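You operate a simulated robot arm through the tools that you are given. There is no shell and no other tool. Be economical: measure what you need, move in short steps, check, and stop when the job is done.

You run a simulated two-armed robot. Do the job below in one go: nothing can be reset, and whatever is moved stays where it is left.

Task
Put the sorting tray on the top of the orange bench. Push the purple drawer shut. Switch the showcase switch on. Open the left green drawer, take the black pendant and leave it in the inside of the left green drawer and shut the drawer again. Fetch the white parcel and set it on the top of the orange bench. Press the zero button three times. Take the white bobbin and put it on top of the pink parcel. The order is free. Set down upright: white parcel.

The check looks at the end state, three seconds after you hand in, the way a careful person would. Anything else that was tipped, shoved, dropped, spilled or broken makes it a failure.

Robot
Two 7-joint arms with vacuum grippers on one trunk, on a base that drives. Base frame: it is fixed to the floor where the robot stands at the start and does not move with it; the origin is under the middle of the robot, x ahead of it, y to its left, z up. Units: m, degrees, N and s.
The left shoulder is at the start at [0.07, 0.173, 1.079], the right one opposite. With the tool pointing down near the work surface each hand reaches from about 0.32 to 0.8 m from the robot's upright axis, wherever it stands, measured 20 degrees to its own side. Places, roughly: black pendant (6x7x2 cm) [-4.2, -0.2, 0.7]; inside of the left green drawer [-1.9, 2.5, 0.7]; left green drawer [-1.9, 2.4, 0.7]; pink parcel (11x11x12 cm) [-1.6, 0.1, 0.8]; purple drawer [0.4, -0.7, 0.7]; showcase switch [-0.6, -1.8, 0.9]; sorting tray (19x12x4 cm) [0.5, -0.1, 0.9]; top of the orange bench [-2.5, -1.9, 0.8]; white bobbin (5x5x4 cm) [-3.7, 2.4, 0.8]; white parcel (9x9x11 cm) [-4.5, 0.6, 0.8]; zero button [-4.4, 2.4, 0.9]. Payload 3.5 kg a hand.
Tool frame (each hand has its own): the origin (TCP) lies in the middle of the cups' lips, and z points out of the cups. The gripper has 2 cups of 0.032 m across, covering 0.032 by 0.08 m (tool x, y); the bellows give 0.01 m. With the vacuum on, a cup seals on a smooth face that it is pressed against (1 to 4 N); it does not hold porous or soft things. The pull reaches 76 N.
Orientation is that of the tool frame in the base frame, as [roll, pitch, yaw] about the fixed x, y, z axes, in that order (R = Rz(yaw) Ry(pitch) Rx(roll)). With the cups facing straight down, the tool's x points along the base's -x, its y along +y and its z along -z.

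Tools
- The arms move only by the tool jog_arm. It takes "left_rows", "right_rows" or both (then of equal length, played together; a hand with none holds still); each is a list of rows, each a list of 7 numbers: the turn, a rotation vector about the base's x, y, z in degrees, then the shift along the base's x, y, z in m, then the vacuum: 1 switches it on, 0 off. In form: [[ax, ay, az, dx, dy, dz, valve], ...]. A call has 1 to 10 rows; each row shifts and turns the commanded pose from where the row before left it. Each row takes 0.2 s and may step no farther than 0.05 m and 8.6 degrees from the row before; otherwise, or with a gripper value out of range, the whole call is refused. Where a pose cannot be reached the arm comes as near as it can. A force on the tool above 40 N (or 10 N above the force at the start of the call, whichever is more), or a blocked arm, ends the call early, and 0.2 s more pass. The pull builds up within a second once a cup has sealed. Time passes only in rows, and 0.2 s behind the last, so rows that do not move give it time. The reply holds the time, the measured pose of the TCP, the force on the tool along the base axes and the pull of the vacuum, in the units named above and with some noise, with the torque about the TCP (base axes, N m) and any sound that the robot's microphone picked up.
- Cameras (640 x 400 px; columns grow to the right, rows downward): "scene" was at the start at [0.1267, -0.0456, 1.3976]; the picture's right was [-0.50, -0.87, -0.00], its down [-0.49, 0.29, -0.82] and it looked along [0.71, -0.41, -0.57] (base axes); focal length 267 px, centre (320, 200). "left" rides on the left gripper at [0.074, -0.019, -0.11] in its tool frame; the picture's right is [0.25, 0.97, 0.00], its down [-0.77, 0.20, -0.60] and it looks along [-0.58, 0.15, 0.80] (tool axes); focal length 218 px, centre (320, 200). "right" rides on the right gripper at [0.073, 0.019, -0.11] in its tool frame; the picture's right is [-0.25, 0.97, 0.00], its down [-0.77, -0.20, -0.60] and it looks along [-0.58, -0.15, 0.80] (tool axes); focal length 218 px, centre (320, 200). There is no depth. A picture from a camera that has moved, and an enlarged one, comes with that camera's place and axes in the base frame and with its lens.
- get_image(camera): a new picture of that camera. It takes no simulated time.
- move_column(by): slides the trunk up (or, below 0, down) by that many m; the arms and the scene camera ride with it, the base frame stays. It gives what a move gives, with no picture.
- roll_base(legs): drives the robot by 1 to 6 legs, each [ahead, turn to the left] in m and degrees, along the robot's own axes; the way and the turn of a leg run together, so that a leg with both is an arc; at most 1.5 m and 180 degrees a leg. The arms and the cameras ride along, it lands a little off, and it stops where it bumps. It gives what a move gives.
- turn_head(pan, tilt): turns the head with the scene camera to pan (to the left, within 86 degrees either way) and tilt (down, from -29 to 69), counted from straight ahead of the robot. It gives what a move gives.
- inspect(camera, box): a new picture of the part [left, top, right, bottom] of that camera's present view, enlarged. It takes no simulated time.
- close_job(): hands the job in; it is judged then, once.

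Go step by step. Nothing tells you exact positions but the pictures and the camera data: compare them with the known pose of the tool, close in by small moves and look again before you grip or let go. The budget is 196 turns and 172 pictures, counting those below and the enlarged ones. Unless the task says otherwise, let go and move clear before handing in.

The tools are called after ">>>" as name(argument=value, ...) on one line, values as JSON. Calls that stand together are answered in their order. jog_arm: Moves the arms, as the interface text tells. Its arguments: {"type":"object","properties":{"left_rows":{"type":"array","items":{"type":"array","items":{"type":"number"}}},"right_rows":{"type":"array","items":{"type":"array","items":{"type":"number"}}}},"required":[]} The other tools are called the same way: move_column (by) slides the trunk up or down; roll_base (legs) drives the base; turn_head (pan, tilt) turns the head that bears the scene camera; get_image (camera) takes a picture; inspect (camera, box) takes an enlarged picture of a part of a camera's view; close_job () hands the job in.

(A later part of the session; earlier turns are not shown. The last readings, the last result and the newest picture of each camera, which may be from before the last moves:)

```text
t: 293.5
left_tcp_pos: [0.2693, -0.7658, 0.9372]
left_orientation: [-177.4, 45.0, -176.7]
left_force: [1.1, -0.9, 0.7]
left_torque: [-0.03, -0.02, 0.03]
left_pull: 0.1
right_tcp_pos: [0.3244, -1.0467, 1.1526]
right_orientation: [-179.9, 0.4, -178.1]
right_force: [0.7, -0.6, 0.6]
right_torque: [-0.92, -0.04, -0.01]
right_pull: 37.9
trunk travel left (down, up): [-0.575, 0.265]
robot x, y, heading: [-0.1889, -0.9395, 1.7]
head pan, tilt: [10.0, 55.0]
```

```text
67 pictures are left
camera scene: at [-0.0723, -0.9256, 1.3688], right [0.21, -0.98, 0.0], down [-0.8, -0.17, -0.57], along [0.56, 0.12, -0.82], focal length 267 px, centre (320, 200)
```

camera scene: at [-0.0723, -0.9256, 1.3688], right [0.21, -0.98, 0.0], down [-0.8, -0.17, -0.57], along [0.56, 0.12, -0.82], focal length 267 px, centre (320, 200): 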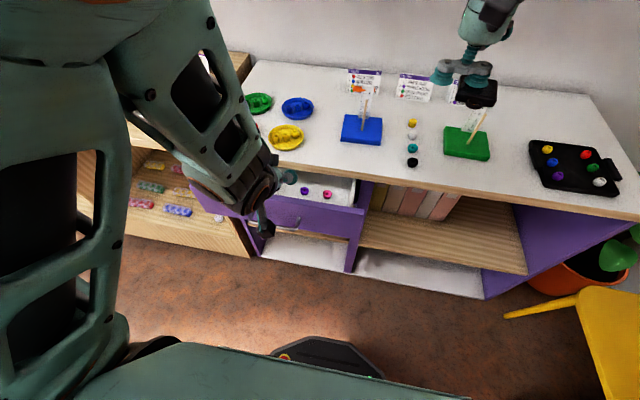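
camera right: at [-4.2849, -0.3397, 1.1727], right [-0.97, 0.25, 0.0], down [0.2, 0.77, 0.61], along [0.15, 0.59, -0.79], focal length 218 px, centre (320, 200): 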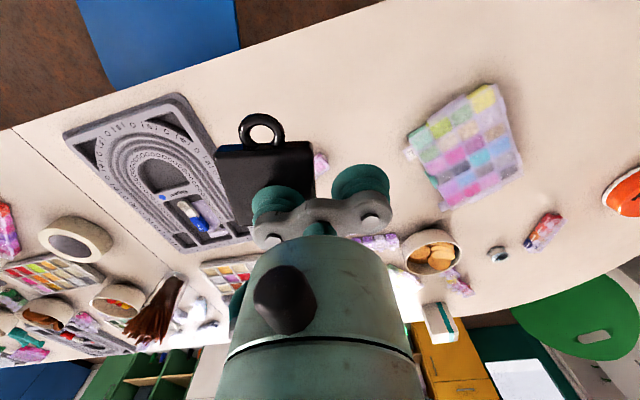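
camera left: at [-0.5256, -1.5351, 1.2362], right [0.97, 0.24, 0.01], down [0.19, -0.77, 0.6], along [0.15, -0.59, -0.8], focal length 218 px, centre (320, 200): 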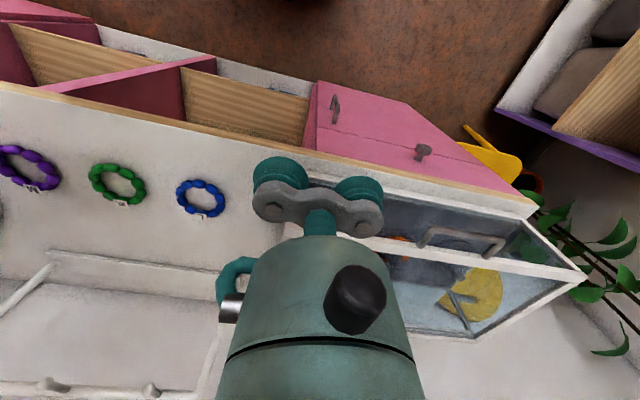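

The hand is too close in; I back the base 0.2 m, then lower the tilted hand in front of the drawer.

>>> roll_base(legs=[[-0.2, 0]])

>>> jog_arm(left_rows=[[0, 0, 0, 0, 0.01, -0.045, 0], [0, 0, 0, 0, 0.01, -0.045, 0], [0, 0, 0, 0, 0, -0.045, 0], [0, 0, 0, 0, 0, -0.045, 0], [0, 0, 0, 0, 0, 0, 0]])

>>> get_image(camera="scene")

```text
t: 295.1
left_tcp_pos: [0.0721, -0.7705, 0.9349]
left_orientation: [-177.2, 44.8, -176.6]
left_force: [-0.6, 0.1, 0.5]
left_torque: [0.02, -0.02, 0.0]
left_pull: 0.0
right_tcp_pos: [0.1261, -1.0527, 1.1527]
right_orientation: [-179.9, 0.3, -178.1]
right_force: [0.1, 0.3, -1.1]
right_torque: [-0.95, -0.05, 0.02]
right_pull: 37.9
trunk travel left (down, up): [-0.575, 0.265]
robot x, y, heading: [-0.3862, -0.9494, 1.8]
head pan, tilt: [10.0, 55.0]
```

```text
t: 296.2
left_tcp_pos: [0.071, -0.7501, 0.7551]
left_orientation: [-177.6, 44.9, -176.9]
left_force: [0.3, -0.4, 0.1]
left_torque: [0.0, 0.02, 0.03]
left_pull: 0.1
right_tcp_pos: [0.1259, -1.052, 1.1535]
right_orientation: [-179.9, 0.4, -178.0]
right_force: [-0.9, 0.3, 0.3]
right_torque: [-0.91, -0.07, -0.02]
right_pull: 37.6
trunk travel left (down, up): [-0.575, 0.265]
robot x, y, heading: [-0.389, -0.9464, 1.8]
head pan, tilt: [10.0, 55.0]
```

```text
66 pictures are left
camera scene: at [-0.2697, -0.9319, 1.3689], right [0.21, -0.98, 0.0], down [-0.8, -0.17, -0.57], along [0.56, 0.12, -0.82], focal length 267 px, centre (320, 200)
```

scene: 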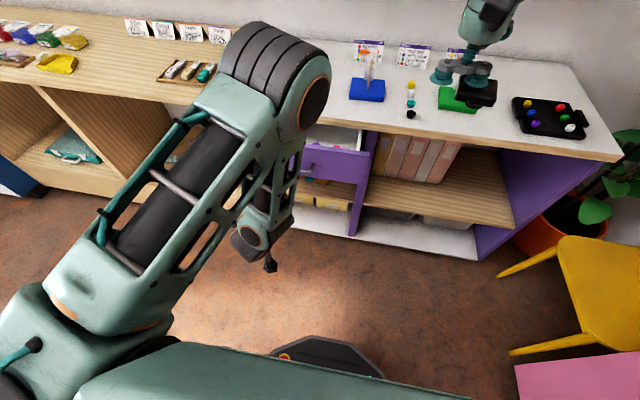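

I push forward toward the drawer front.

>>> jog_arm(left_rows=[[0, 0, 0, 0.045, 0, 0, 0], [0, 0, 0, 0.045, 0, 0, 0], [0, 0, 0, 0.04, 0, 0, 0], [0, 0, 0, 0.03, 0, 0, 0], [0, 0, 0, 0.02, 0, 0, 0], [0, 0, 0, 0.015, 0, 0, 0], [0, 0, 0, 0.015, 0, 0, 0], [0, 0, 0, 0, 0, 0, 0]])

>>> get_image(camera="scene")

```text
t: 298.1
left_tcp_pos: [0.2818, -0.7511, 0.7536]
left_orientation: [-177.3, 44.9, -176.6]
left_force: [0.4, -1.0, 1.0]
left_torque: [0.0, -0.05, -0.01]
left_pull: 0.1
right_tcp_pos: [0.1268, -1.0528, 1.1531]
right_orientation: [-179.8, 0.2, -178.1]
right_force: [0.7, -0.4, 0.2]
right_torque: [-0.87, -0.03, -0.02]
right_pull: 38.0
trunk travel left (down, up): [-0.575, 0.265]
robot x, y, heading: [-0.3918, -0.9533, 1.9]
head pan, tilt: [10.0, 55.0]
```

```text
65 pictures are left
camera scene: at [-0.2685, -0.9315, 1.3688], right [0.21, -0.98, 0.0], down [-0.8, -0.17, -0.57], along [0.56, 0.12, -0.82], focal length 267 px, centre (320, 200)
```

scene: 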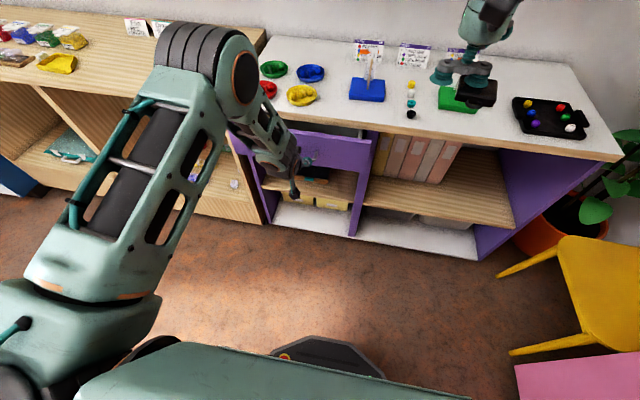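

The drawer front appears to be moving in. I keep pushing.

>>> jog_arm(left_rows=[[0, 0, 0, 0.015, 0, 0, 0], [0, 0, 0, 0.015, 0, 0, 0], [0, 0, 0, 0.015, 0, 0, 0], [0, 0, 0, 0.015, 0, 0, 0], [0, 0, 0, 0.01, 0, 0, 0], [0, 0, 0, 0, 0, 0, 0]])

>>> inspect(camera="scene", box=[220, 80, 420, 220])

```text
t: 299.4
left_tcp_pos: [0.3496, -0.7513, 0.7572]
left_orientation: [-177.1, 45.0, -176.6]
left_force: [-16.9, 1.2, 10.1]
left_torque: [-0.1, -0.04, 0.09]
left_pull: 0.0
right_tcp_pos: [0.1242, -1.0512, 1.1549]
right_orientation: [-179.9, 0.5, -178.0]
right_force: [0.1, 0.2, -1.2]
right_torque: [-0.92, -0.01, 0.0]
right_pull: 38.0
trunk travel left (down, up): [-0.575, 0.265]
robot x, y, heading: [-0.3875, -0.9486, 1.9]
head pan, tilt: [10.0, 55.0]
```

```text
2.86 times, centred on (320, 150) of scene
camera zoom: at [-0.2723, -0.9318, 1.3692], right [0.21, -0.98, 0.0], down [-0.8, -0.17, -0.58], along [0.56, 0.12, -0.82], focal length 762 px, centre (320, 343)
```

zoom: 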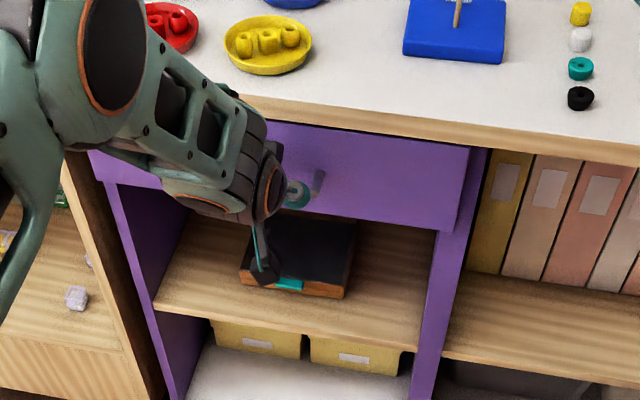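

The drawer is flush and resists at 17 N. I retreat the hand and check.

>>> jog_arm(left_rows=[[0, 0, 0, -0.02, 0, 0, 0], [0, 0, 0, -0.045, 0, 0, 0], [0, 0, 0, -0.045, 0, 0, 0], [0, 0, 0, -0.045, 0, 0, 0], [0, 0, 0, -0.045, 0, 0, 0], [0, 0, 0, -0.045, 0, 0, 0]])

>>> jog_arm(left_rows=[[0, 7.5, 0, 0.0, 0, 0.05, 0], [0, 7.5, 0, 0.01, 0, 0.045, 0], [0, 7.5, 0, 0.015, 0, 0.045, 0], [0, 7.5, 0, 0.015, 0, 0.045, 0], [0, 7.5, 0, 0.015, 0, 0.045, 0], [0, 7.5, 0, 0.015, 0, 0.045, 0], [0, 0, 0, 0.01, 0, 0.045, 0], [0, 0, 0, 0, 0, 0.04, 0]])

>>> get_image(camera="scene")

```text
t: 300.9
left_tcp_pos: [0.1059, -0.7509, 0.7551]
left_orientation: [-177.3, 44.9, -176.7]
left_force: [-1.1, 0.7, -0.5]
left_torque: [-0.01, 0.0, -0.01]
left_pull: 0.1
right_tcp_pos: [0.1266, -1.0513, 1.1529]
right_orientation: [-179.9, 0.3, -178.1]
right_force: [0.4, 0.1, -0.4]
right_torque: [-0.9, 0.01, 0.03]
right_pull: 37.2
trunk travel left (down, up): [-0.575, 0.265]
robot x, y, heading: [-0.3876, -0.9487, 1.8]
head pan, tilt: [10.0, 55.0]
```

```text
t: 302.6
left_tcp_pos: [0.1855, -0.7514, 1.114]
left_orientation: [-179.5, -0.1, -177.6]
left_force: [0.3, -1.2, -0.2]
left_torque: [-0.02, -0.01, -0.01]
left_pull: 0.0
right_tcp_pos: [0.127, -1.0518, 1.1546]
right_orientation: [-180.0, 0.4, -178.0]
right_force: [-0.1, 0.6, -0.7]
right_torque: [-0.91, -0.07, 0.02]
right_pull: 37.5
trunk travel left (down, up): [-0.575, 0.265]
robot x, y, heading: [-0.3869, -0.9481, 1.8]
head pan, tilt: [10.0, 55.0]
```

```text
63 pictures are left
camera scene: at [-0.2693, -0.9316, 1.3688], right [0.21, -0.98, 0.0], down [-0.8, -0.17, -0.57], along [0.56, 0.12, -0.82], focal length 267 px, centre (320, 200)
```

scene: 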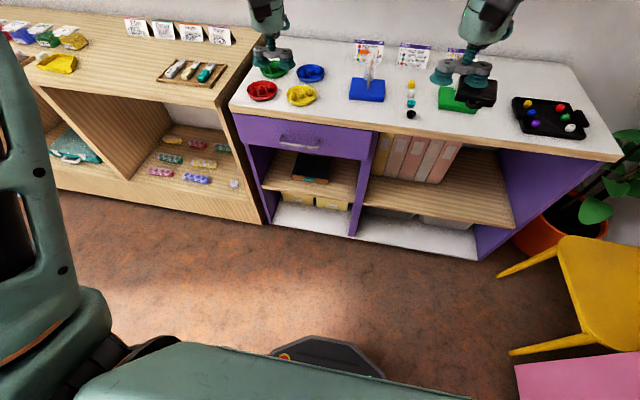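

The purple drawer is shut. Next I carry the pendant to the green drawer, driving north past the table's east end.

>>> roll_base(legs=[[-0.1, 0], [0, 88.2], [1.25, 0], [1.15, 0]])

>>> turn_head(pan=50, tilt=20)

>>> get_image(camera="scene")

```text
t: 318.9
left_tcp_pos: [-0.7529, 2.014, 1.1143]
left_orientation: [-179.6, -0.1, -86.4]
left_force: [-0.4, -0.3, 0.9]
left_torque: [0.01, -0.01, 0.0]
left_pull: 0.0
right_tcp_pos: [-0.4496, 1.961, 1.153]
right_orientation: [-179.8, 0.2, -86.8]
right_force: [0.2, 0.5, 0.1]
right_torque: [0.03, -0.9, -0.03]
right_pull: 38.0
trunk travel left (down, up): [-0.575, 0.265]
robot x, y, heading: [-0.5425, 1.4418, 93.4]
head pan, tilt: [10.0, 55.0]
```

```text
t: 319.9
left_tcp_pos: [-0.7523, 2.0133, 1.1133]
left_orientation: [-179.6, -0.1, -86.3]
left_force: [-1.0, -0.3, -0.1]
left_torque: [0.03, 0.02, -0.03]
left_pull: 0.1
right_tcp_pos: [-0.4494, 1.9606, 1.1534]
right_orientation: [-179.9, 0.3, -86.8]
right_force: [0.7, -0.2, -0.4]
right_torque: [0.04, -0.93, -0.01]
right_pull: 37.8
trunk travel left (down, up): [-0.575, 0.265]
robot x, y, heading: [-0.5436, 1.4416, 93.0]
head pan, tilt: [50.0, 20.0]
```

```text
62 pictures are left
camera scene: at [-0.6189, 1.5478, 1.4208], right [0.6, 0.8, 0.0], down [0.27, -0.21, -0.94], along [-0.75, 0.56, -0.34], focal length 267 px, centre (320, 200)
```

scene: 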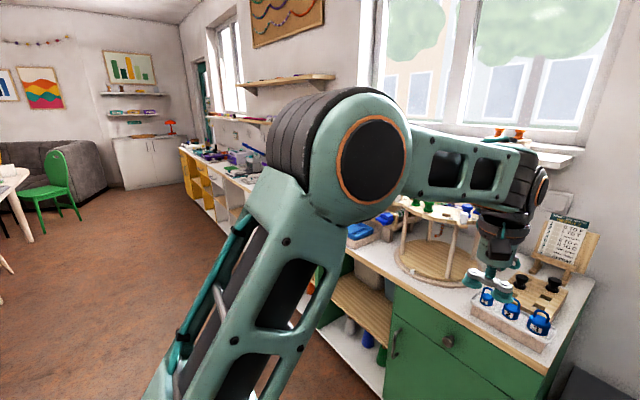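

The aisle is clear. I drive to the left green drawer and face it.

>>> roll_base(legs=[[0, 86.8], [1.28, 0], [0, -90]])

>>> turn_head(pan=0, tilt=42)

>>> get_image(camera="scene")

```text
t: 333.8
left_tcp_pos: [-1.9621, 2.0864, 1.1142]
left_orientation: [-179.6, -0.1, -92.3]
left_force: [-0.6, 0.9, 0.4]
left_torque: [0.02, 0.05, 0.0]
left_pull: 0.1
right_tcp_pos: [-1.6644, 2.0005, 1.1526]
right_orientation: [-180.0, 0.2, -92.7]
right_force: [0.3, 0.2, 0.1]
right_torque: [-0.04, -0.95, 0.02]
right_pull: 37.5
trunk travel left (down, up): [-0.575, 0.265]
robot x, y, heading: [-1.8114, 1.4945, 87.2]
head pan, tilt: [50.0, 20.0]
```

```text
t: 335.0
left_tcp_pos: [-1.9625, 2.084, 1.1135]
left_orientation: [-179.6, -0.1, -92.3]
left_force: [-0.5, -0.4, 0.9]
left_torque: [-0.01, 0.0, 0.01]
left_pull: 0.1
right_tcp_pos: [-1.6667, 2.0001, 1.154]
right_orientation: [-179.9, 0.3, -92.7]
right_force: [0.0, 0.4, -0.8]
right_torque: [-0.05, -0.87, -0.02]
right_pull: 37.8
trunk travel left (down, up): [-0.575, 0.265]
robot x, y, heading: [-1.8081, 1.4958, 87.2]
head pan, tilt: [0.0, 42.0]
```

```text
61 pictures are left
camera scene: at [-1.8049, 1.6279, 1.3865], right [1.0, -0.05, 0.0], down [-0.03, -0.67, -0.74], along [0.04, 0.74, -0.67], focal length 267 px, centre (320, 200)
```

scene: 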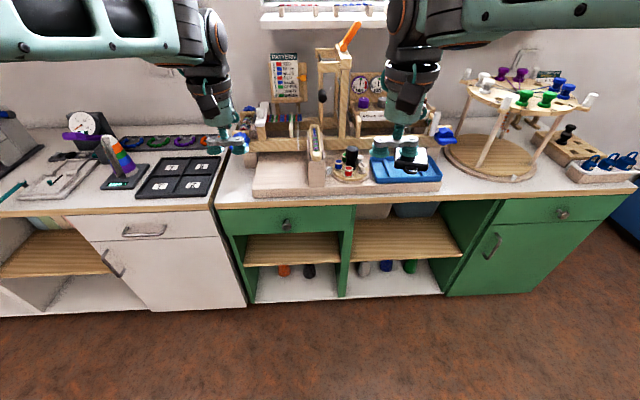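

I see the left green drawer with a knob at about (−1.88, 2.2, 0.755). I back up a bit and rotate the left hand to point forward so it can suck onto the drawer front beside the knob.

>>> roll_base(legs=[[-0.17, 1]])

>>> jog_arm(left_rows=[[8.2, 0, 0, 0, 0.015, -0.02, 0], [8.2, 0, 0, 0, 0.015, -0.02, 0], [8.2, 0, 0, 0, 0.015, -0.02, 0], [8.2, 0, 0, 0, 0.015, -0.02, 0], [8.2, 0, 0, 0, 0.015, -0.02, 0], [8.2, 0, 0, 0, 0.015, -0.02, 0], [8.2, 0, 0, 0, 0.01, -0.02, 0], [8.2, 0, 0, 0, 0.01, -0.02, 0], [8.2, 0, 0, 0, 0, -0.02, 0], [8.2, 0, 0, 0, 0, -0.02, 0]])

>>> get_image(camera="scene")

```text
t: 336.4
left_tcp_pos: [-1.9797, 1.9139, 1.1129]
left_orientation: [-179.6, -0.1, -91.2]
left_force: [0.3, 0.4, -0.8]
left_torque: [0.03, -0.01, -0.01]
left_pull: 0.0
right_tcp_pos: [-1.681, 1.8367, 1.154]
right_orientation: [-179.9, 0.4, -91.6]
right_force: [-0.4, 0.1, -0.3]
right_torque: [-0.07, -0.95, 0.02]
right_pull: 37.6
trunk travel left (down, up): [-0.575, 0.265]
robot x, y, heading: [-1.8169, 1.3277, 88.2]
head pan, tilt: [0.0, 42.0]
```

```text
t: 338.6
left_tcp_pos: [-1.9793, 2.0268, 0.911]
left_orientation: [171.7, 81.9, -98.7]
left_force: [-1.1, 0.8, 0.4]
left_torque: [0.01, -0.03, -0.04]
left_pull: 0.1
right_tcp_pos: [-1.6819, 1.8373, 1.1516]
right_orientation: [-179.9, 0.1, -91.7]
right_force: [0.4, -0.4, -0.7]
right_torque: [-0.05, -0.94, -0.04]
right_pull: 37.9
trunk travel left (down, up): [-0.575, 0.265]
robot x, y, heading: [-1.8185, 1.3233, 88.3]
head pan, tilt: [0.0, 42.0]
```

```text
60 pictures are left
camera scene: at [-1.8148, 1.4626, 1.3864], right [1.0, -0.03, 0.0], down [-0.02, -0.67, -0.74], along [0.02, 0.74, -0.67], focal length 267 px, centre (320, 200)
```

scene: 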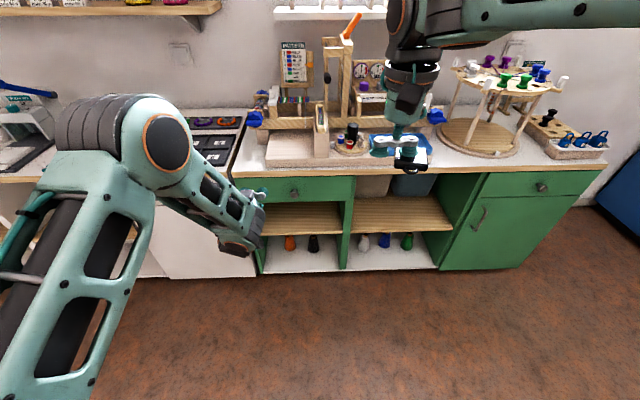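

The knob is at (−1.887, 2.246, 0.727). I finish the rotation, lower to that height left of the knob, and approach.

>>> jog_arm(left_rows=[[8.1, 0, 0, 0.005, 0, -0.045, 0], [0, 0, 0, 0.01, 0, -0.045, 0], [0, 0, 0, 0.005, 0, -0.045, 0], [0, 0, 0, 0, 0, -0.045, 0], [0, 0, 0, 0, 0.04, 0, 0], [0, 0, 0, 0, 0.04, 0, 0], [0, 0, 0, 0, 0.04, 0, 0], [0, 0, 0, 0, 0.04, 0, 0], [0, 0, 0, 0, 0.02, 0, 0]])

>>> inspect(camera="scene", box=[220, 140, 380, 260])

>>> get_image(camera="left")

```text
t: 340.6
left_tcp_pos: [-1.9621, 2.1883, 0.7357]
left_orientation: [95.0, 88.7, -175.3]
left_force: [0.1, -0.9, 0.0]
left_torque: [0.0, -0.03, -0.01]
left_pull: 0.1
left hand out of reach, approached as far as the arm can: row 9
right_tcp_pos: [-1.6824, 1.8371, 1.1544]
right_orientation: [-179.9, 0.3, -91.7]
right_force: [0.5, 0.6, -0.7]
right_torque: [-0.01, -0.9, -0.01]
right_pull: 37.3
trunk travel left (down, up): [-0.575, 0.265]
robot x, y, heading: [-1.8192, 1.3246, 88.4]
head pan, tilt: [0.0, 42.0]
```

```text
3.33 times, centred on (300, 200) of scene
camera zoom: at [-1.8138, 1.4604, 1.3866], right [1.0, -0.03, 0.0], down [-0.02, -0.67, -0.74], along [0.02, 0.74, -0.67], focal length 889 px, centre (387, 200)
```

zoom: 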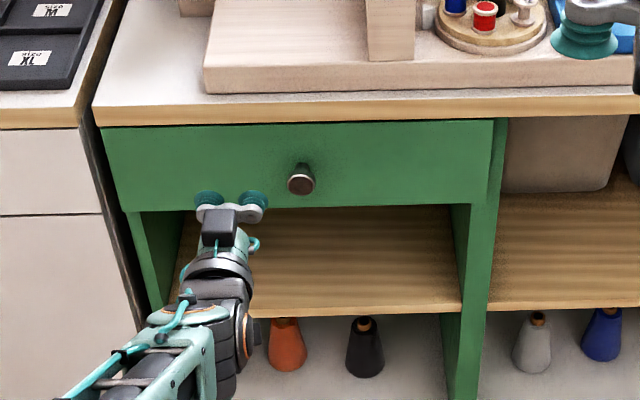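

```text
58 pictures are left
camera left: at [-1.9455, 2.0765, 0.6631], right [-0.97, 0.01, -0.23], down [-0.19, -0.6, 0.78], along [-0.13, 0.8, 0.59], focal length 218 px, centre (320, 200)
```

left: 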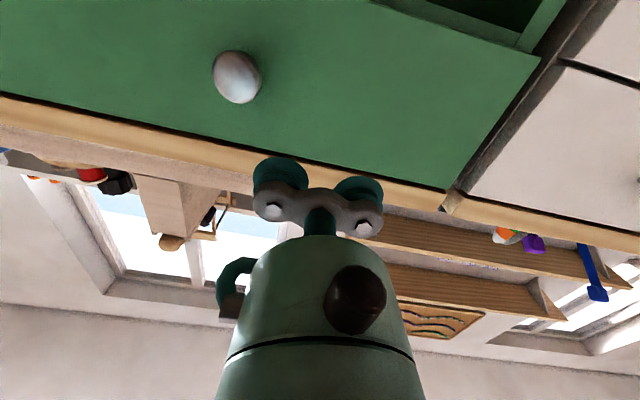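

Reach ends just short, so I retract a little, drive forward 0.12 m, and then press the cups on with vacuum.

>>> jog_arm(left_rows=[[0, 0, 0, 0, -0.04, 0, 0], [0, 0, 0, 0, -0.04, 0, 0]])

>>> roll_base(legs=[[0.12, 0]])

>>> jog_arm(left_rows=[[0, 0, 0, 0, 0.02, 0, 1], [0, 0, 0, 0, 0.01, 0, 1], [0, 0, 0, 0, 0.005, 0, 1], [0, 0, 0, 0, 0, 0, 1]])

```text
t: 341.2
left_tcp_pos: [-1.961, 2.1079, 0.7374]
left_orientation: [88.7, 88.7, 178.4]
left_force: [-0.4, -0.5, -0.1]
left_torque: [-0.02, 0.02, 0.02]
left_pull: 0.0
right_tcp_pos: [-1.6818, 1.8349, 1.1545]
right_orientation: [-180.0, 0.3, -91.7]
right_force: [-0.6, 0.3, -0.4]
right_torque: [-0.06, -0.89, 0.0]
right_pull: 38.0
trunk travel left (down, up): [-0.575, 0.265]
robot x, y, heading: [-1.817, 1.329, 88.1]
head pan, tilt: [0.0, 42.0]
```

```text
t: 342.5
left_tcp_pos: [-1.96, 2.2293, 0.7364]
left_orientation: [92.5, 88.8, -177.7]
left_force: [0.0, 1.2, -0.1]
left_torque: [-0.02, -0.01, 0.02]
left_pull: 0.1
right_tcp_pos: [-1.6795, 1.9574, 1.1529]
right_orientation: [-179.9, 0.4, -91.5]
right_force: [-0.3, 0.7, -0.9]
right_torque: [-0.03, -0.91, -0.02]
right_pull: 37.7
trunk travel left (down, up): [-0.575, 0.265]
robot x, y, heading: [-1.8151, 1.4484, 88.5]
head pan, tilt: [0.0, 42.0]
```

```text
t: 343.5
left_tcp_pos: [-1.9606, 2.2632, 0.7355]
left_orientation: [92.1, 88.7, -178.1]
left_force: [-0.7, 0.1, 0.0]
left_torque: [0.0, -0.02, 0.0]
left_pull: 0.1
right_tcp_pos: [-1.6792, 1.9566, 1.1526]
right_orientation: [-179.9, 0.3, -91.5]
right_force: [0.1, 0.6, 0.3]
right_torque: [-0.02, -0.87, -0.03]
right_pull: 37.7
trunk travel left (down, up): [-0.575, 0.265]
robot x, y, heading: [-1.8146, 1.4464, 88.3]
head pan, tilt: [0.0, 42.0]
```

>>> jog_arm(left_rows=[[0, 0, 0, 0, 0.006, 0, 1], [0, 0, 0, 0, 0.006, 0, 1], [0, 0, 0, 0, 0.004, 0, 1], [0, 0, 0, 0, 0.004, 0, 1], [0, 0, 0, 0, 0, 0, 1], [0, 0, 0, 0, 0, 0, 1]])

```text
t: 344.9
left_tcp_pos: [-1.9601, 2.2834, 0.7367]
left_orientation: [90.3, 88.7, -179.8]
left_force: [1.5, 1.1, 0.1]
left_torque: [-0.02, -0.03, 0.17]
left_pull: 75.5
right_tcp_pos: [-1.6795, 1.9571, 1.1534]
right_orientation: [-179.9, 0.3, -91.5]
right_force: [-0.1, 1.1, -0.2]
right_torque: [-0.04, -0.9, 0.01]
right_pull: 38.4
trunk travel left (down, up): [-0.575, 0.265]
robot x, y, heading: [-1.8143, 1.4475, 88.2]
head pan, tilt: [0.0, 42.0]
```

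Sealed onto the drawer front. I pull it open.

>>> jog_arm(left_rows=[[0, 0, 0, 0, -0.01, 0, 1], [0, 0, 0, 0, -0.02, 0, 1], [0, 0, 0, 0, -0.025, 0, 1], [0, 0, 0, 0, -0.025, 0, 1], [0, 0, 0, 0, -0.025, 0, 1], [0, 0, 0, 0, -0.025, 0, 1], [0, 0, 0, 0, -0.025, 0, 1], [0, 0, 0, 0, -0.025, 0, 1], [0, 0, 0, 0, -0.02, 0, 1]])

>>> get_image(camera="scene")

```text
t: 346.9
left_tcp_pos: [-1.958, 2.083, 0.7373]
left_orientation: [91.1, 88.8, -179.0]
left_force: [18.9, -0.5, 2.3]
left_torque: [-0.1, 0.02, 0.16]
left_pull: 76.1
right_tcp_pos: [-1.6782, 1.9557, 1.1533]
right_orientation: [179.9, 0.4, -91.6]
right_force: [0.3, -0.4, -1.0]
right_torque: [0.01, -0.91, -0.02]
right_pull: 37.7
trunk travel left (down, up): [-0.575, 0.265]
robot x, y, heading: [-1.8132, 1.4508, 88.3]
head pan, tilt: [0.0, 42.0]
```

```text
57 pictures are left
camera scene: at [-1.8077, 1.5805, 1.3866], right [1.0, -0.03, 0.0], down [-0.02, -0.67, -0.74], along [0.02, 0.74, -0.67], focal length 267 px, centre (320, 200)
```

scene: 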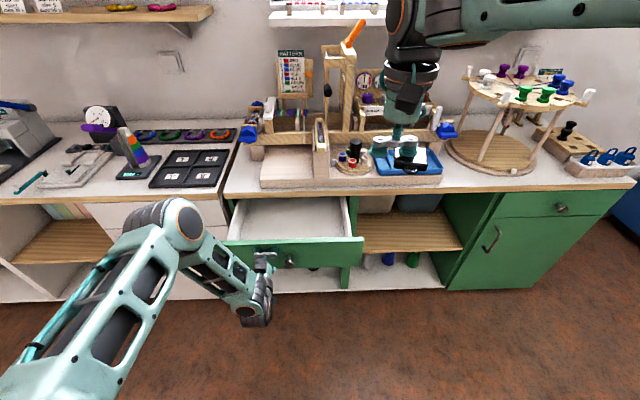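

The drawer is open about 0.2 m. The left hand keeps holding it; I bring the pendant over the interior with the right hand.

>>> jog_arm(right_rows=[[0, 0, 0, -0.031, 0.0355, 0, 1], [0, 0, 0, -0.031, 0.0355, 0, 1], [0, 0, 0, -0.031, 0.0355, 0, 1], [0, 0, 0, -0.031, 0.0355, 0, 1], [0, 0, 0, -0.031, 0.0355, 0, 1], [0, 0, 0, -0.031, 0.0355, 0, 1], [0, 0, 0, 0, 0, -0.05, 1], [0, 0, 0, 0, 0, -0.05, 1], [0, 0, 0, 0, 0, -0.05, 1], [0, 0, 0, 0, 0, -0.05, 1]])

>>> get_image(camera="right")

>>> inspect(camera="scene", box=[210, 150, 390, 290])

```text
t: 349.1
left_tcp_pos: [-1.9589, 2.0831, 0.7381]
left_orientation: [90.4, 88.6, -179.7]
left_force: [24.7, 1.9, 2.5]
left_torque: [-0.02, -0.19, 0.4]
left_pull: 74.9
right_tcp_pos: [-1.8166, 2.1062, 0.9506]
right_orientation: [179.9, 0.4, -91.6]
right_force: [0.3, -0.4, -1.3]
right_torque: [-0.04, -0.92, 0.0]
right_pull: 37.9
right hand out of reach, approached as far as the arm can: row 5, 6
trunk travel left (down, up): [-0.575, 0.265]
robot x, y, heading: [-1.8148, 1.449, 88.2]
head pan, tilt: [0.0, 42.0]
```

```text
56 pictures are left
camera right: at [-1.8377, 2.0331, 1.0597], right [-0.96, 0.28, 0.0], down [0.22, 0.76, 0.61], along [0.17, 0.59, -0.79], focal length 218 px, centre (320, 200)
```

right: 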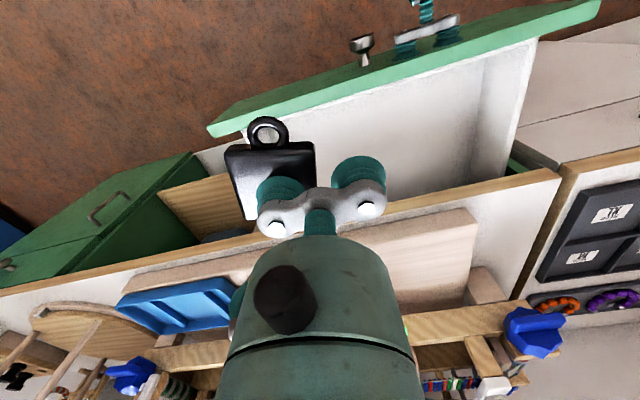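

```text
2.86 times, centred on (300, 220) of scene
camera zoom: at [-1.8068, 1.5813, 1.3866], right [1.0, -0.03, 0.0], down [-0.02, -0.67, -0.74], along [0.02, 0.74, -0.67], focal length 762 px, centre (377, 143)
```

zoom: 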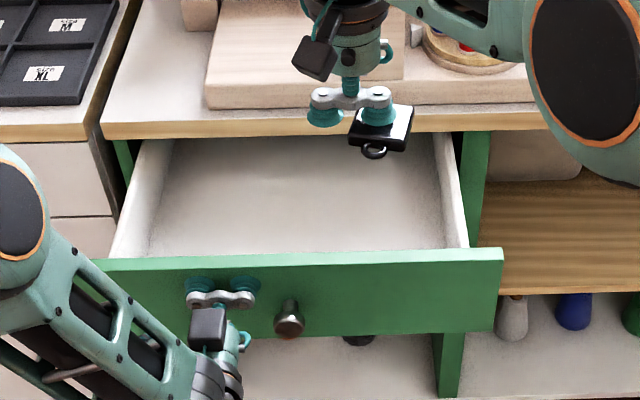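

>>> jog_arm(right_rows=[[0, 0, 0, -0.015, 0.03, -0.01, 1], [0, 0, 0, -0.015, 0.028, -0.02, 1], [0, 0, 0, 0, 0, -0.04, 1], [0, 0, 0, 0, 0, -0.04, 1], [0, 0, 0, 0, 0, -0.03, 1], [0, 0, 0, 0, 0, 0, 1]])

>>> inspect(camera="scene", box=[210, 150, 390, 290])

>>> get_image(camera="right")

```text
t: 350.5
left_tcp_pos: [-1.9583, 2.0827, 0.7361]
left_orientation: [90.8, 88.6, -179.5]
left_force: [26.2, 1.0, 2.6]
left_torque: [-0.03, 0.29, 0.44]
left_pull: 75.3
right_tcp_pos: [-1.8367, 2.1407, 0.8207]
right_orientation: [179.8, 0.3, -91.4]
right_force: [-0.6, 0.6, -1.4]
right_torque: [-0.02, -0.91, 0.02]
right_pull: 38.1
right hand out of reach, approached as far as the arm can: row 2, 5
trunk travel left (down, up): [-0.575, 0.265]
robot x, y, heading: [-1.8093, 1.448, 88.4]
head pan, tilt: [0.0, 42.0]
```

```text
2.86 times, centred on (300, 220) of scene
camera zoom: at [-1.8062, 1.5809, 1.3865], right [1.0, -0.03, 0.0], down [-0.02, -0.67, -0.74], along [0.02, 0.74, -0.67], focal length 762 px, centre (377, 143)
```

zoom: 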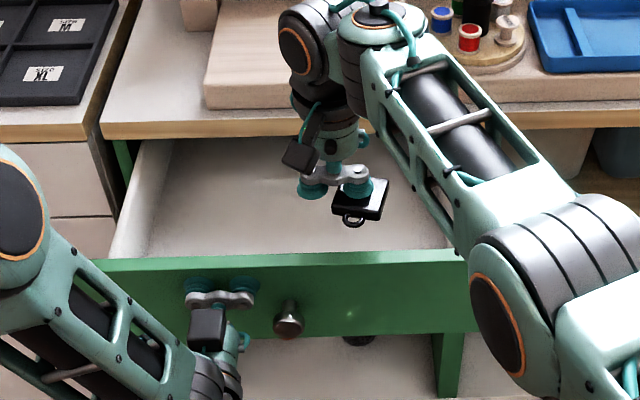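

```text
53 pictures are left
camera right: at [-1.8573, 2.0691, 0.9311], right [-0.96, 0.28, 0.0], down [0.22, 0.76, 0.61], along [0.17, 0.58, -0.79], focal length 218 px, centre (320, 200)
```

right: 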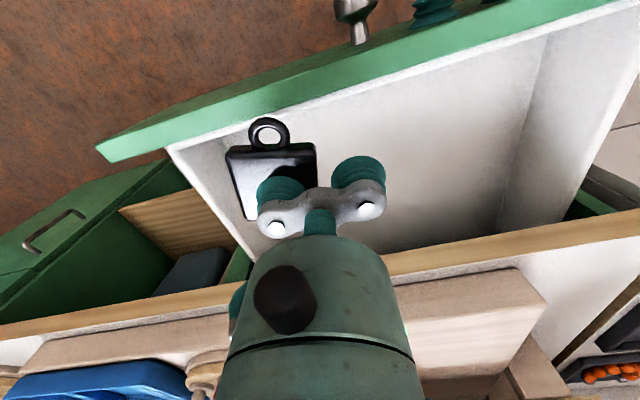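

The right arm is at its reach limit. I release the left hand from the drawer, retract it, and move the base slightly forward.

>>> jog_arm(left_rows=[[0, 0, 0, 0, 0, 0, 0], [0, 0, 0, 0, 0, 0, 0], [0, 0, 0, 0, 0, 0, 0], [0, 0, 0, 0, -0.005, 0, 0], [0, 0, 0, 0, -0.01, 0, 0], [0, 0, 0, 0, -0.03, 0, 0], [0, 0, 0, 0, -0.03, 0, 0]])

>>> roll_base(legs=[[0.04, 0]])

>>> inspect(camera="scene", box=[210, 150, 390, 290])

```text
t: 352.1
left_tcp_pos: [-1.9604, 2.0065, 0.7357]
left_orientation: [89.3, 88.8, 179.1]
left_force: [0.3, 0.1, 0.2]
left_torque: [0.03, 0.03, 0.03]
left_pull: 0.0
right_tcp_pos: [-1.8393, 2.1424, 0.8226]
right_orientation: [-179.8, 0.3, -91.5]
right_force: [-0.7, -0.7, -0.3]
right_torque: [0.0, -0.93, -0.02]
right_pull: 37.7
trunk travel left (down, up): [-0.575, 0.265]
robot x, y, heading: [-1.8122, 1.447, 88.3]
head pan, tilt: [0.0, 42.0]
```

```text
t: 352.9
left_tcp_pos: [-1.9628, 2.0465, 0.7337]
left_orientation: [93.9, 88.9, -176.2]
left_force: [0.1, 1.0, -1.1]
left_torque: [0.03, -0.02, 0.02]
left_pull: 0.0
right_tcp_pos: [-1.8422, 2.1822, 0.8206]
right_orientation: [-179.8, 0.4, -91.2]
right_force: [0.2, 0.3, 0.2]
right_torque: [-0.02, -0.96, -0.01]
right_pull: 37.9
trunk travel left (down, up): [-0.575, 0.265]
robot x, y, heading: [-1.8149, 1.4877, 88.3]
head pan, tilt: [0.0, 42.0]
```

```text
2.86 times, centred on (300, 220) of scene
camera zoom: at [-1.8123, 1.6222, 1.3865], right [1.0, -0.03, 0.0], down [-0.02, -0.67, -0.74], along [0.02, 0.74, -0.67], focal length 762 px, centre (377, 143)
```

zoom: 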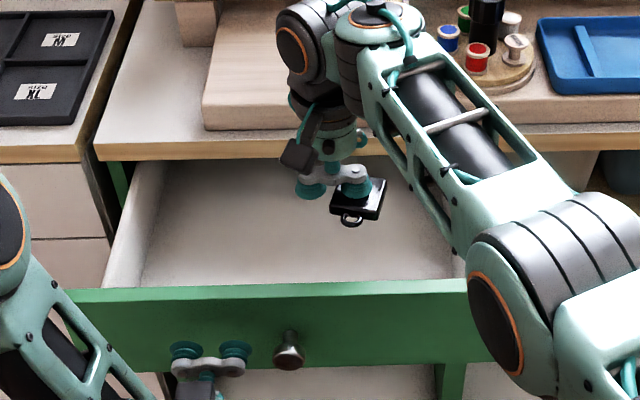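

>>> jog_arm(right_rows=[[0, 0, 0, 0, -0.012, -0.02, 1], [0, 0, 0, 0, 0, -0.03, 1], [0, 0, 0, 0, 0, -0.02, 1], [0, 0, 0, 0, 0, -0.01, 1], [0, 0, 0, 0, 0, 0, 1]])

>>> inspect(camera="scene", box=[210, 150, 390, 290])

```text
t: 354.1
left_tcp_pos: [-1.9627, 2.0463, 0.7352]
left_orientation: [91.2, 88.8, -178.7]
left_force: [0.3, 0.0, -0.1]
left_torque: [0.02, 0.0, -0.02]
left_pull: 0.1
right_tcp_pos: [-1.8374, 2.1672, 0.7421]
right_orientation: [179.9, 0.4, -91.4]
right_force: [-0.1, -0.7, 0.8]
right_torque: [-0.05, -0.9, -0.03]
right_pull: 38.0
trunk travel left (down, up): [-0.575, 0.265]
robot x, y, heading: [-1.8168, 1.4848, 88.5]
head pan, tilt: [0.0, 42.0]
```

```text
2.86 times, centred on (300, 220) of scene
camera zoom: at [-1.8096, 1.6212, 1.3865], right [1.0, -0.03, 0.0], down [-0.02, -0.67, -0.74], along [0.02, 0.74, -0.67], focal length 762 px, centre (377, 143)
```

zoom: 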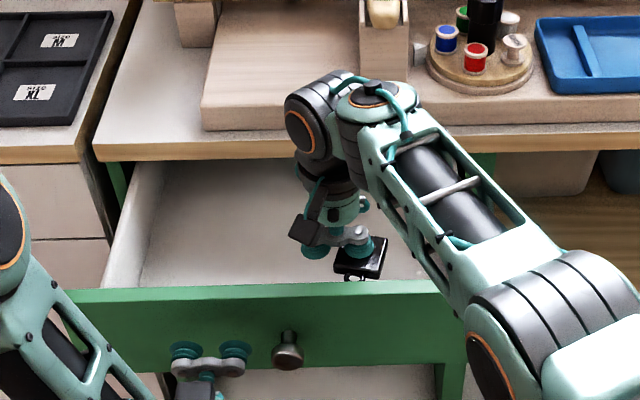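

>>> jog_arm(right_rows=[[0, 0, 0, 0, 0.008, -0.01, 1], [0, 0, 0, 0, 0, -0.008, 1], [0, 0, 0, 0, 0, -0.006, 1], [0, 0, 0, 0, 0, 0, 1]])

```text
t: 355.1
left_tcp_pos: [-1.9623, 2.0466, 0.7347]
left_orientation: [91.3, 88.8, -178.7]
left_force: [0.4, 0.2, -0.5]
left_torque: [-0.02, 0.02, 0.01]
left_pull: 0.0
right_tcp_pos: [-1.8331, 2.1671, 0.7196]
right_orientation: [-179.9, 0.3, -91.2]
right_force: [-0.4, -0.3, -0.3]
right_torque: [-0.01, -0.89, -0.02]
right_pull: 37.3
right hand out of reach, approached as far as the arm can: row 1, 3
trunk travel left (down, up): [-0.575, 0.265]
robot x, y, heading: [-1.8106, 1.4878, 88.4]
head pan, tilt: [0.0, 42.0]
```

The arm's reach ends, so I lower via the trunk by small amounts.

>>> move_column(by=-0.012)

```text
t: 355.8
left_tcp_pos: [-1.9617, 2.0457, 0.7235]
left_orientation: [90.6, 88.8, -179.4]
left_force: [0.2, -0.2, 0.4]
left_torque: [0.0, 0.02, 0.0]
left_pull: 0.0
right_tcp_pos: [-1.8329, 2.1666, 0.7084]
right_orientation: [-179.9, 0.3, -91.2]
right_force: [-0.5, 0.7, -0.6]
right_torque: [-0.01, -0.89, -0.02]
right_pull: 37.6
trunk travel left (down, up): [-0.563, 0.277]
robot x, y, heading: [-1.8135, 1.4897, 88.3]
head pan, tilt: [0.0, 42.0]
```

>>> move_column(by=-0.012)

>>> get_image(camera="right")

```text
t: 356.4
left_tcp_pos: [-1.9612, 2.0462, 0.7118]
left_orientation: [90.3, 88.9, -179.6]
left_force: [-0.4, 0.4, 0.2]
left_torque: [-0.03, 0.0, 0.02]
left_pull: 0.0
right_tcp_pos: [-1.8319, 2.1664, 0.6961]
right_orientation: [-180.0, 0.3, -91.2]
right_force: [0.1, -0.6, -0.9]
right_torque: [-0.02, -0.89, 0.03]
right_pull: 37.7
trunk travel left (down, up): [-0.551, 0.289]
robot x, y, heading: [-1.8124, 1.487, 88.7]
head pan, tilt: [0.0, 42.0]
```

```text
50 pictures are left
camera right: at [-1.8535, 2.0942, 0.8055], right [-0.96, 0.27, 0.0], down [0.22, 0.76, 0.61], along [0.17, 0.59, -0.79], focal length 218 px, centre (320, 200)
```

right: 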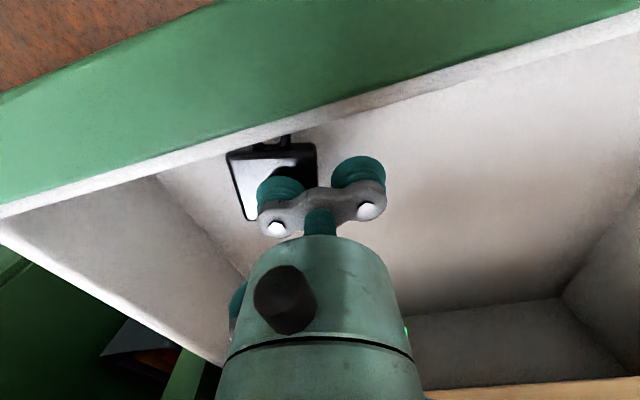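

>>> move_column(by=-0.012)

>>> move_column(by=-0.006)

```text
t: 356.9
left_tcp_pos: [-1.9624, 2.0463, 0.6997]
left_orientation: [90.4, 88.8, -179.5]
left_force: [-0.1, -0.2, -0.5]
left_torque: [0.04, 0.01, -0.01]
left_pull: 0.0
right_tcp_pos: [-1.8326, 2.1667, 0.684]
right_orientation: [-179.8, 0.3, -91.2]
right_force: [0.1, -0.4, -0.2]
right_torque: [-0.01, -0.92, 0.0]
right_pull: 37.8
trunk travel left (down, up): [-0.539, 0.301]
robot x, y, heading: [-1.8133, 1.4867, 88.5]
head pan, tilt: [0.0, 42.0]
```

```text
t: 357.5
left_tcp_pos: [-1.9616, 2.0463, 0.6917]
left_orientation: [90.8, 88.9, -179.2]
left_force: [0.7, -0.1, -0.7]
left_torque: [-0.03, 0.02, 0.0]
left_pull: 0.1
right_tcp_pos: [-1.8328, 2.1658, 0.6781]
right_orientation: [-179.9, 0.2, -91.2]
right_force: [-0.3, 0.4, -0.4]
right_torque: [0.0, -0.9, -0.01]
right_pull: 37.6
trunk travel left (down, up): [-0.533, 0.307]
robot x, y, heading: [-1.8153, 1.488, 88.8]
head pan, tilt: [0.0, 42.0]
```

>>> move_column(by=-0.008)

>>> inspect(camera="right", box=[180, 100, 440, 260])

```text
t: 358.1
left_tcp_pos: [-1.9611, 2.0462, 0.6857]
left_orientation: [89.3, 88.8, 179.3]
left_force: [-0.5, 0.1, 0.1]
left_torque: [-0.03, 0.0, -0.02]
left_pull: 0.1
right_tcp_pos: [-1.8327, 2.1666, 0.6712]
right_orientation: [-179.9, 0.4, -91.2]
right_force: [0.4, 0.7, 7.8]
right_torque: [-0.12, -0.88, 0.01]
right_pull: 37.4
trunk travel left (down, up): [-0.525, 0.315]
robot x, y, heading: [-1.8129, 1.4853, 88.5]
head pan, tilt: [0.0, 42.0]
```

```text
2.46 times, centred on (310, 180) of right
camera zoom: at [-1.8534, 2.0942, 0.7805], right [-0.96, 0.27, 0.0], down [0.22, 0.76, 0.61], along [0.17, 0.59, -0.79], focal length 537 px, centre (345, 249)
```

zoom: 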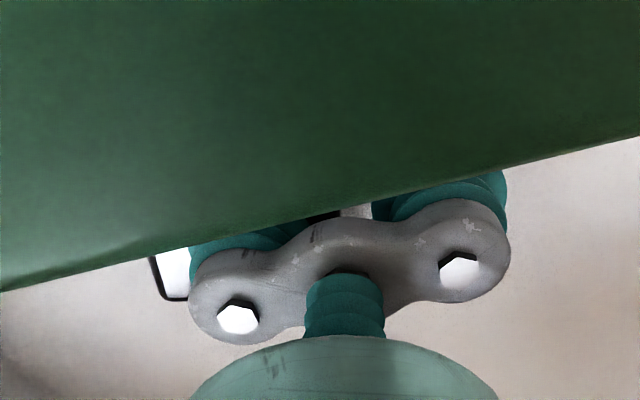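

Contact with the drawer floor. I release and lift, then raise the trunk back.

>>> jog_arm(right_rows=[[0, 0, 0, 0, 0, 0.002, 0], [0, 0, 0, 0, 0, 0, 0], [0, 0, 0, 0, 0, 0, 0], [0, 0, 0, 0, 0, 0, 0], [0, 0, 0, 0, 0, 0.01, 0], [0, 0, 0, 0, 0, 0.04, 0], [0, 0, 0, 0, 0, 0.05, 0], [0, 0, 0, 0, 0, 0.05, 0], [0, 0, 0, 0, 0, 0.05, 0], [0, 0, 0, 0.02, 0, 0.04, 0]])

>>> inspect(camera="scene", box=[210, 150, 390, 290])

```text
t: 360.3
left_tcp_pos: [-1.9615, 2.0461, 0.6862]
left_orientation: [89.9, 88.6, 179.9]
left_force: [-0.8, -0.6, -0.2]
left_torque: [0.02, 0.01, 0.02]
left_pull: 0.0
right_tcp_pos: [-1.8121, 2.1661, 0.9113]
right_orientation: [-180.0, 0.4, -91.2]
right_force: [-0.3, 0.3, -0.2]
right_torque: [0.02, 0.02, -0.04]
right_pull: 0.1
trunk travel left (down, up): [-0.525, 0.315]
robot x, y, heading: [-1.8129, 1.4844, 88.5]
head pan, tilt: [0.0, 42.0]
```

```text
2.86 times, centred on (300, 220) of scene
camera zoom: at [-1.8087, 1.6206, 1.3365], right [1.0, -0.03, 0.0], down [-0.02, -0.67, -0.74], along [0.02, 0.74, -0.67], focal length 762 px, centre (377, 143)
```

zoom: 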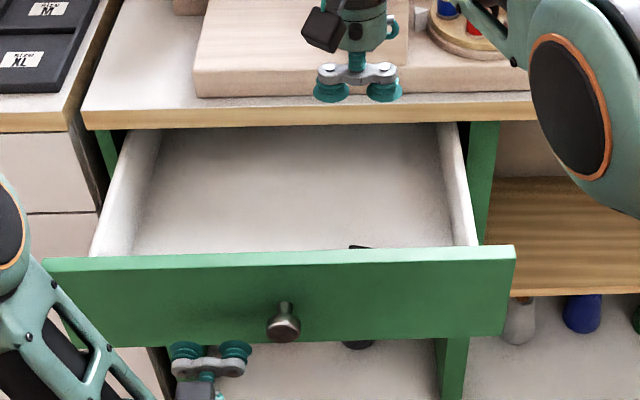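

The pendant lies in the drawer. I raise the trunk, move the right hand away, and push the drawer shut with the left.

>>> move_column(by=0.05)

>>> jog_arm(right_rows=[[0, 0, 0, 0.02, -0.03, 0.03, 0], [0, 0, 0, 0.03, -0.03, 0.02, 0], [0, 0, 0, 0.03, -0.03, 0.02, 0], [0, 0, 0, 0.02, -0.03, 0.03, 0], [0, 0, 0, 0, -0.03, 0.03, 0], [0, 0, 0, 0, 0, 0.03, 0], [0, 0, 0, 0, 0, 0, 0], [0, 0, 0, 0, 0, 0, 0], [0, 0, 0, 0, 0, 0, 0]], left_rows=[[0, 0, 0, 0.005, 0.015, 0, 0], [0, 0, 0, 0, 0.025, 0, 0], [0, 0, 0, 0, 0.025, 0, 0], [0, 0, 0, 0, 0.025, 0, 0], [0, 0, 0, 0, 0.03, 0, 0], [0, 0, 0, 0, 0.03, 0, 0], [0, 0, 0, 0, 0.03, 0, 0], [0, 0, 0, 0, 0.025, 0, 0], [0, 0, 0, 0, 0.015, 0, 0]])

>>> get_image(camera="scene")

```text
t: 361.2
left_tcp_pos: [-1.9621, 2.0472, 0.735]
left_orientation: [92.4, 88.8, -177.6]
left_force: [0.0, 0.0, 0.4]
left_torque: [0.03, 0.03, 0.0]
left_pull: 0.0
right_tcp_pos: [-1.8112, 2.1656, 0.96]
right_orientation: [-179.8, 0.3, -91.1]
right_force: [0.0, 1.4, 0.6]
right_torque: [-0.02, 0.01, -0.01]
right_pull: 0.0
trunk travel left (down, up): [-0.575, 0.265]
robot x, y, heading: [-1.8139, 1.492, 88.2]
head pan, tilt: [0.0, 42.0]
```

```text
t: 363.2
left_tcp_pos: [-1.9583, 2.266, 0.7343]
left_orientation: [91.9, 88.8, -178.1]
left_force: [-0.4, 0.2, -0.7]
left_torque: [0.03, -0.01, 0.03]
left_pull: 0.0
right_tcp_pos: [-1.712, 2.0156, 1.1196]
right_orientation: [-179.9, 0.4, -91.3]
right_force: [0.4, -1.4, -0.1]
right_torque: [0.01, 0.02, -0.02]
right_pull: 0.0
trunk travel left (down, up): [-0.575, 0.265]
robot x, y, heading: [-1.8165, 1.49, 88.7]
head pan, tilt: [0.0, 42.0]
```

```text
47 pictures are left
camera scene: at [-1.8096, 1.6216, 1.3865], right [1.0, -0.03, 0.0], down [-0.02, -0.67, -0.74], along [0.02, 0.74, -0.67], focal length 267 px, centre (320, 200)
```

scene: 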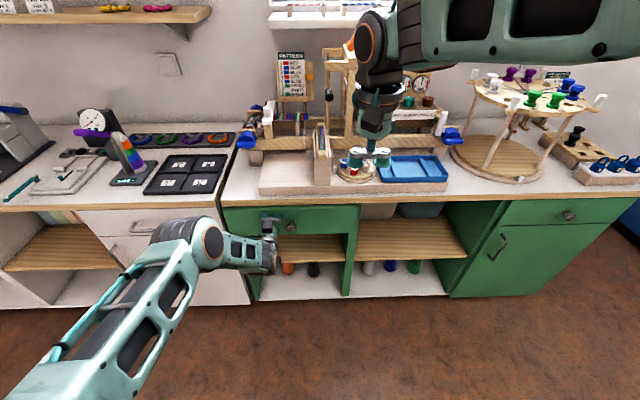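

>>> jog_arm(left_rows=[[0, 0, 0, 0, 0.01, 0, 0], [0, 0, 0, 0, 0.01, 0, 0], [0, 0, 0, 0, 0.006, 0, 0], [0, 0, 0, 0, 0, 0, 0]])

```text
t: 364.2
left_tcp_pos: [-1.9583, 2.2912, 0.7355]
left_orientation: [91.2, 88.8, -178.7]
left_force: [-1.3, -3.1, 0.8]
left_torque: [-0.02, 0.03, -0.08]
left_pull: 0.1
right_tcp_pos: [-1.7127, 2.0144, 1.1196]
right_orientation: [-179.9, 0.2, -91.1]
right_force: [-0.4, 0.3, -1.0]
right_torque: [0.01, 0.01, 0.01]
right_pull: 0.1
trunk travel left (down, up): [-0.575, 0.265]
robot x, y, heading: [-1.8125, 1.4896, 88.3]
head pan, tilt: [0.0, 42.0]
```

>>> jog_arm(left_rows=[[0, 0, 0, 0, 0.006, 0, 0], [0, 0, 0, 0, 0.005, 0, 0], [0, 0, 0, 0, 0, 0, 0]])

>>> jog_arm(left_rows=[[0, 0, 0, 0, -0.01, 0, 0], [0, 0, 0, 0, -0.04, 0, 0], [0, 0, 0, 0, -0.045, 0, 0], [0, 0, 0, 0, -0.045, 0, 0], [0, 0, 0, 0, -0.04, 0.03, 0], [0, 0, 0, 0, -0.03, 0.03, 0]])

>>> inspect(camera="scene", box=[210, 180, 370, 300])

```text
t: 364.8
left_tcp_pos: [-1.957, 2.2947, 0.7336]
left_orientation: [97.2, 88.8, -172.5]
left_force: [-2.0, -22.2, 9.6]
left_torque: [-0.28, -0.11, -0.03]
left_pull: 0.1
right_tcp_pos: [-1.7142, 2.01, 1.1212]
right_orientation: [-179.8, 0.5, -91.1]
right_force: [0.2, 0.2, -0.4]
right_torque: [-0.01, 0.0, 0.01]
right_pull: 0.0
trunk travel left (down, up): [-0.575, 0.265]
robot x, y, heading: [-1.8133, 1.4817, 88.4]
head pan, tilt: [0.0, 42.0]
stopped in row 2 (left hand): the force on the tool passed its limit at 47 N (the readings are from after the stop); the commanded pose is now the measured one
```

```text
t: 366.2
left_tcp_pos: [-1.9565, 2.0866, 0.7914]
left_orientation: [107.2, 88.7, -162.6]
left_force: [-0.5, -0.4, 0.5]
left_torque: [0.0, -0.02, 0.02]
left_pull: 0.0
right_tcp_pos: [-1.7137, 2.015, 1.1197]
right_orientation: [-180.0, 0.3, -91.1]
right_force: [-0.2, 0.1, -0.8]
right_torque: [0.01, 0.04, -0.01]
right_pull: 0.2
trunk travel left (down, up): [-0.575, 0.265]
robot x, y, heading: [-1.8122, 1.4909, 88.6]
head pan, tilt: [0.0, 42.0]
```

```text
3.33 times, centred on (290, 240) of scene
camera zoom: at [-1.8101, 1.6201, 1.3865], right [1.0, -0.03, 0.0], down [-0.02, -0.67, -0.74], along [0.02, 0.74, -0.67], focal length 889 px, centre (420, 67)
```

zoom: 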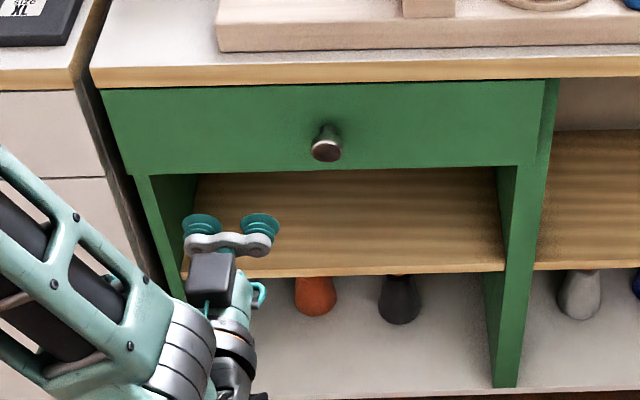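

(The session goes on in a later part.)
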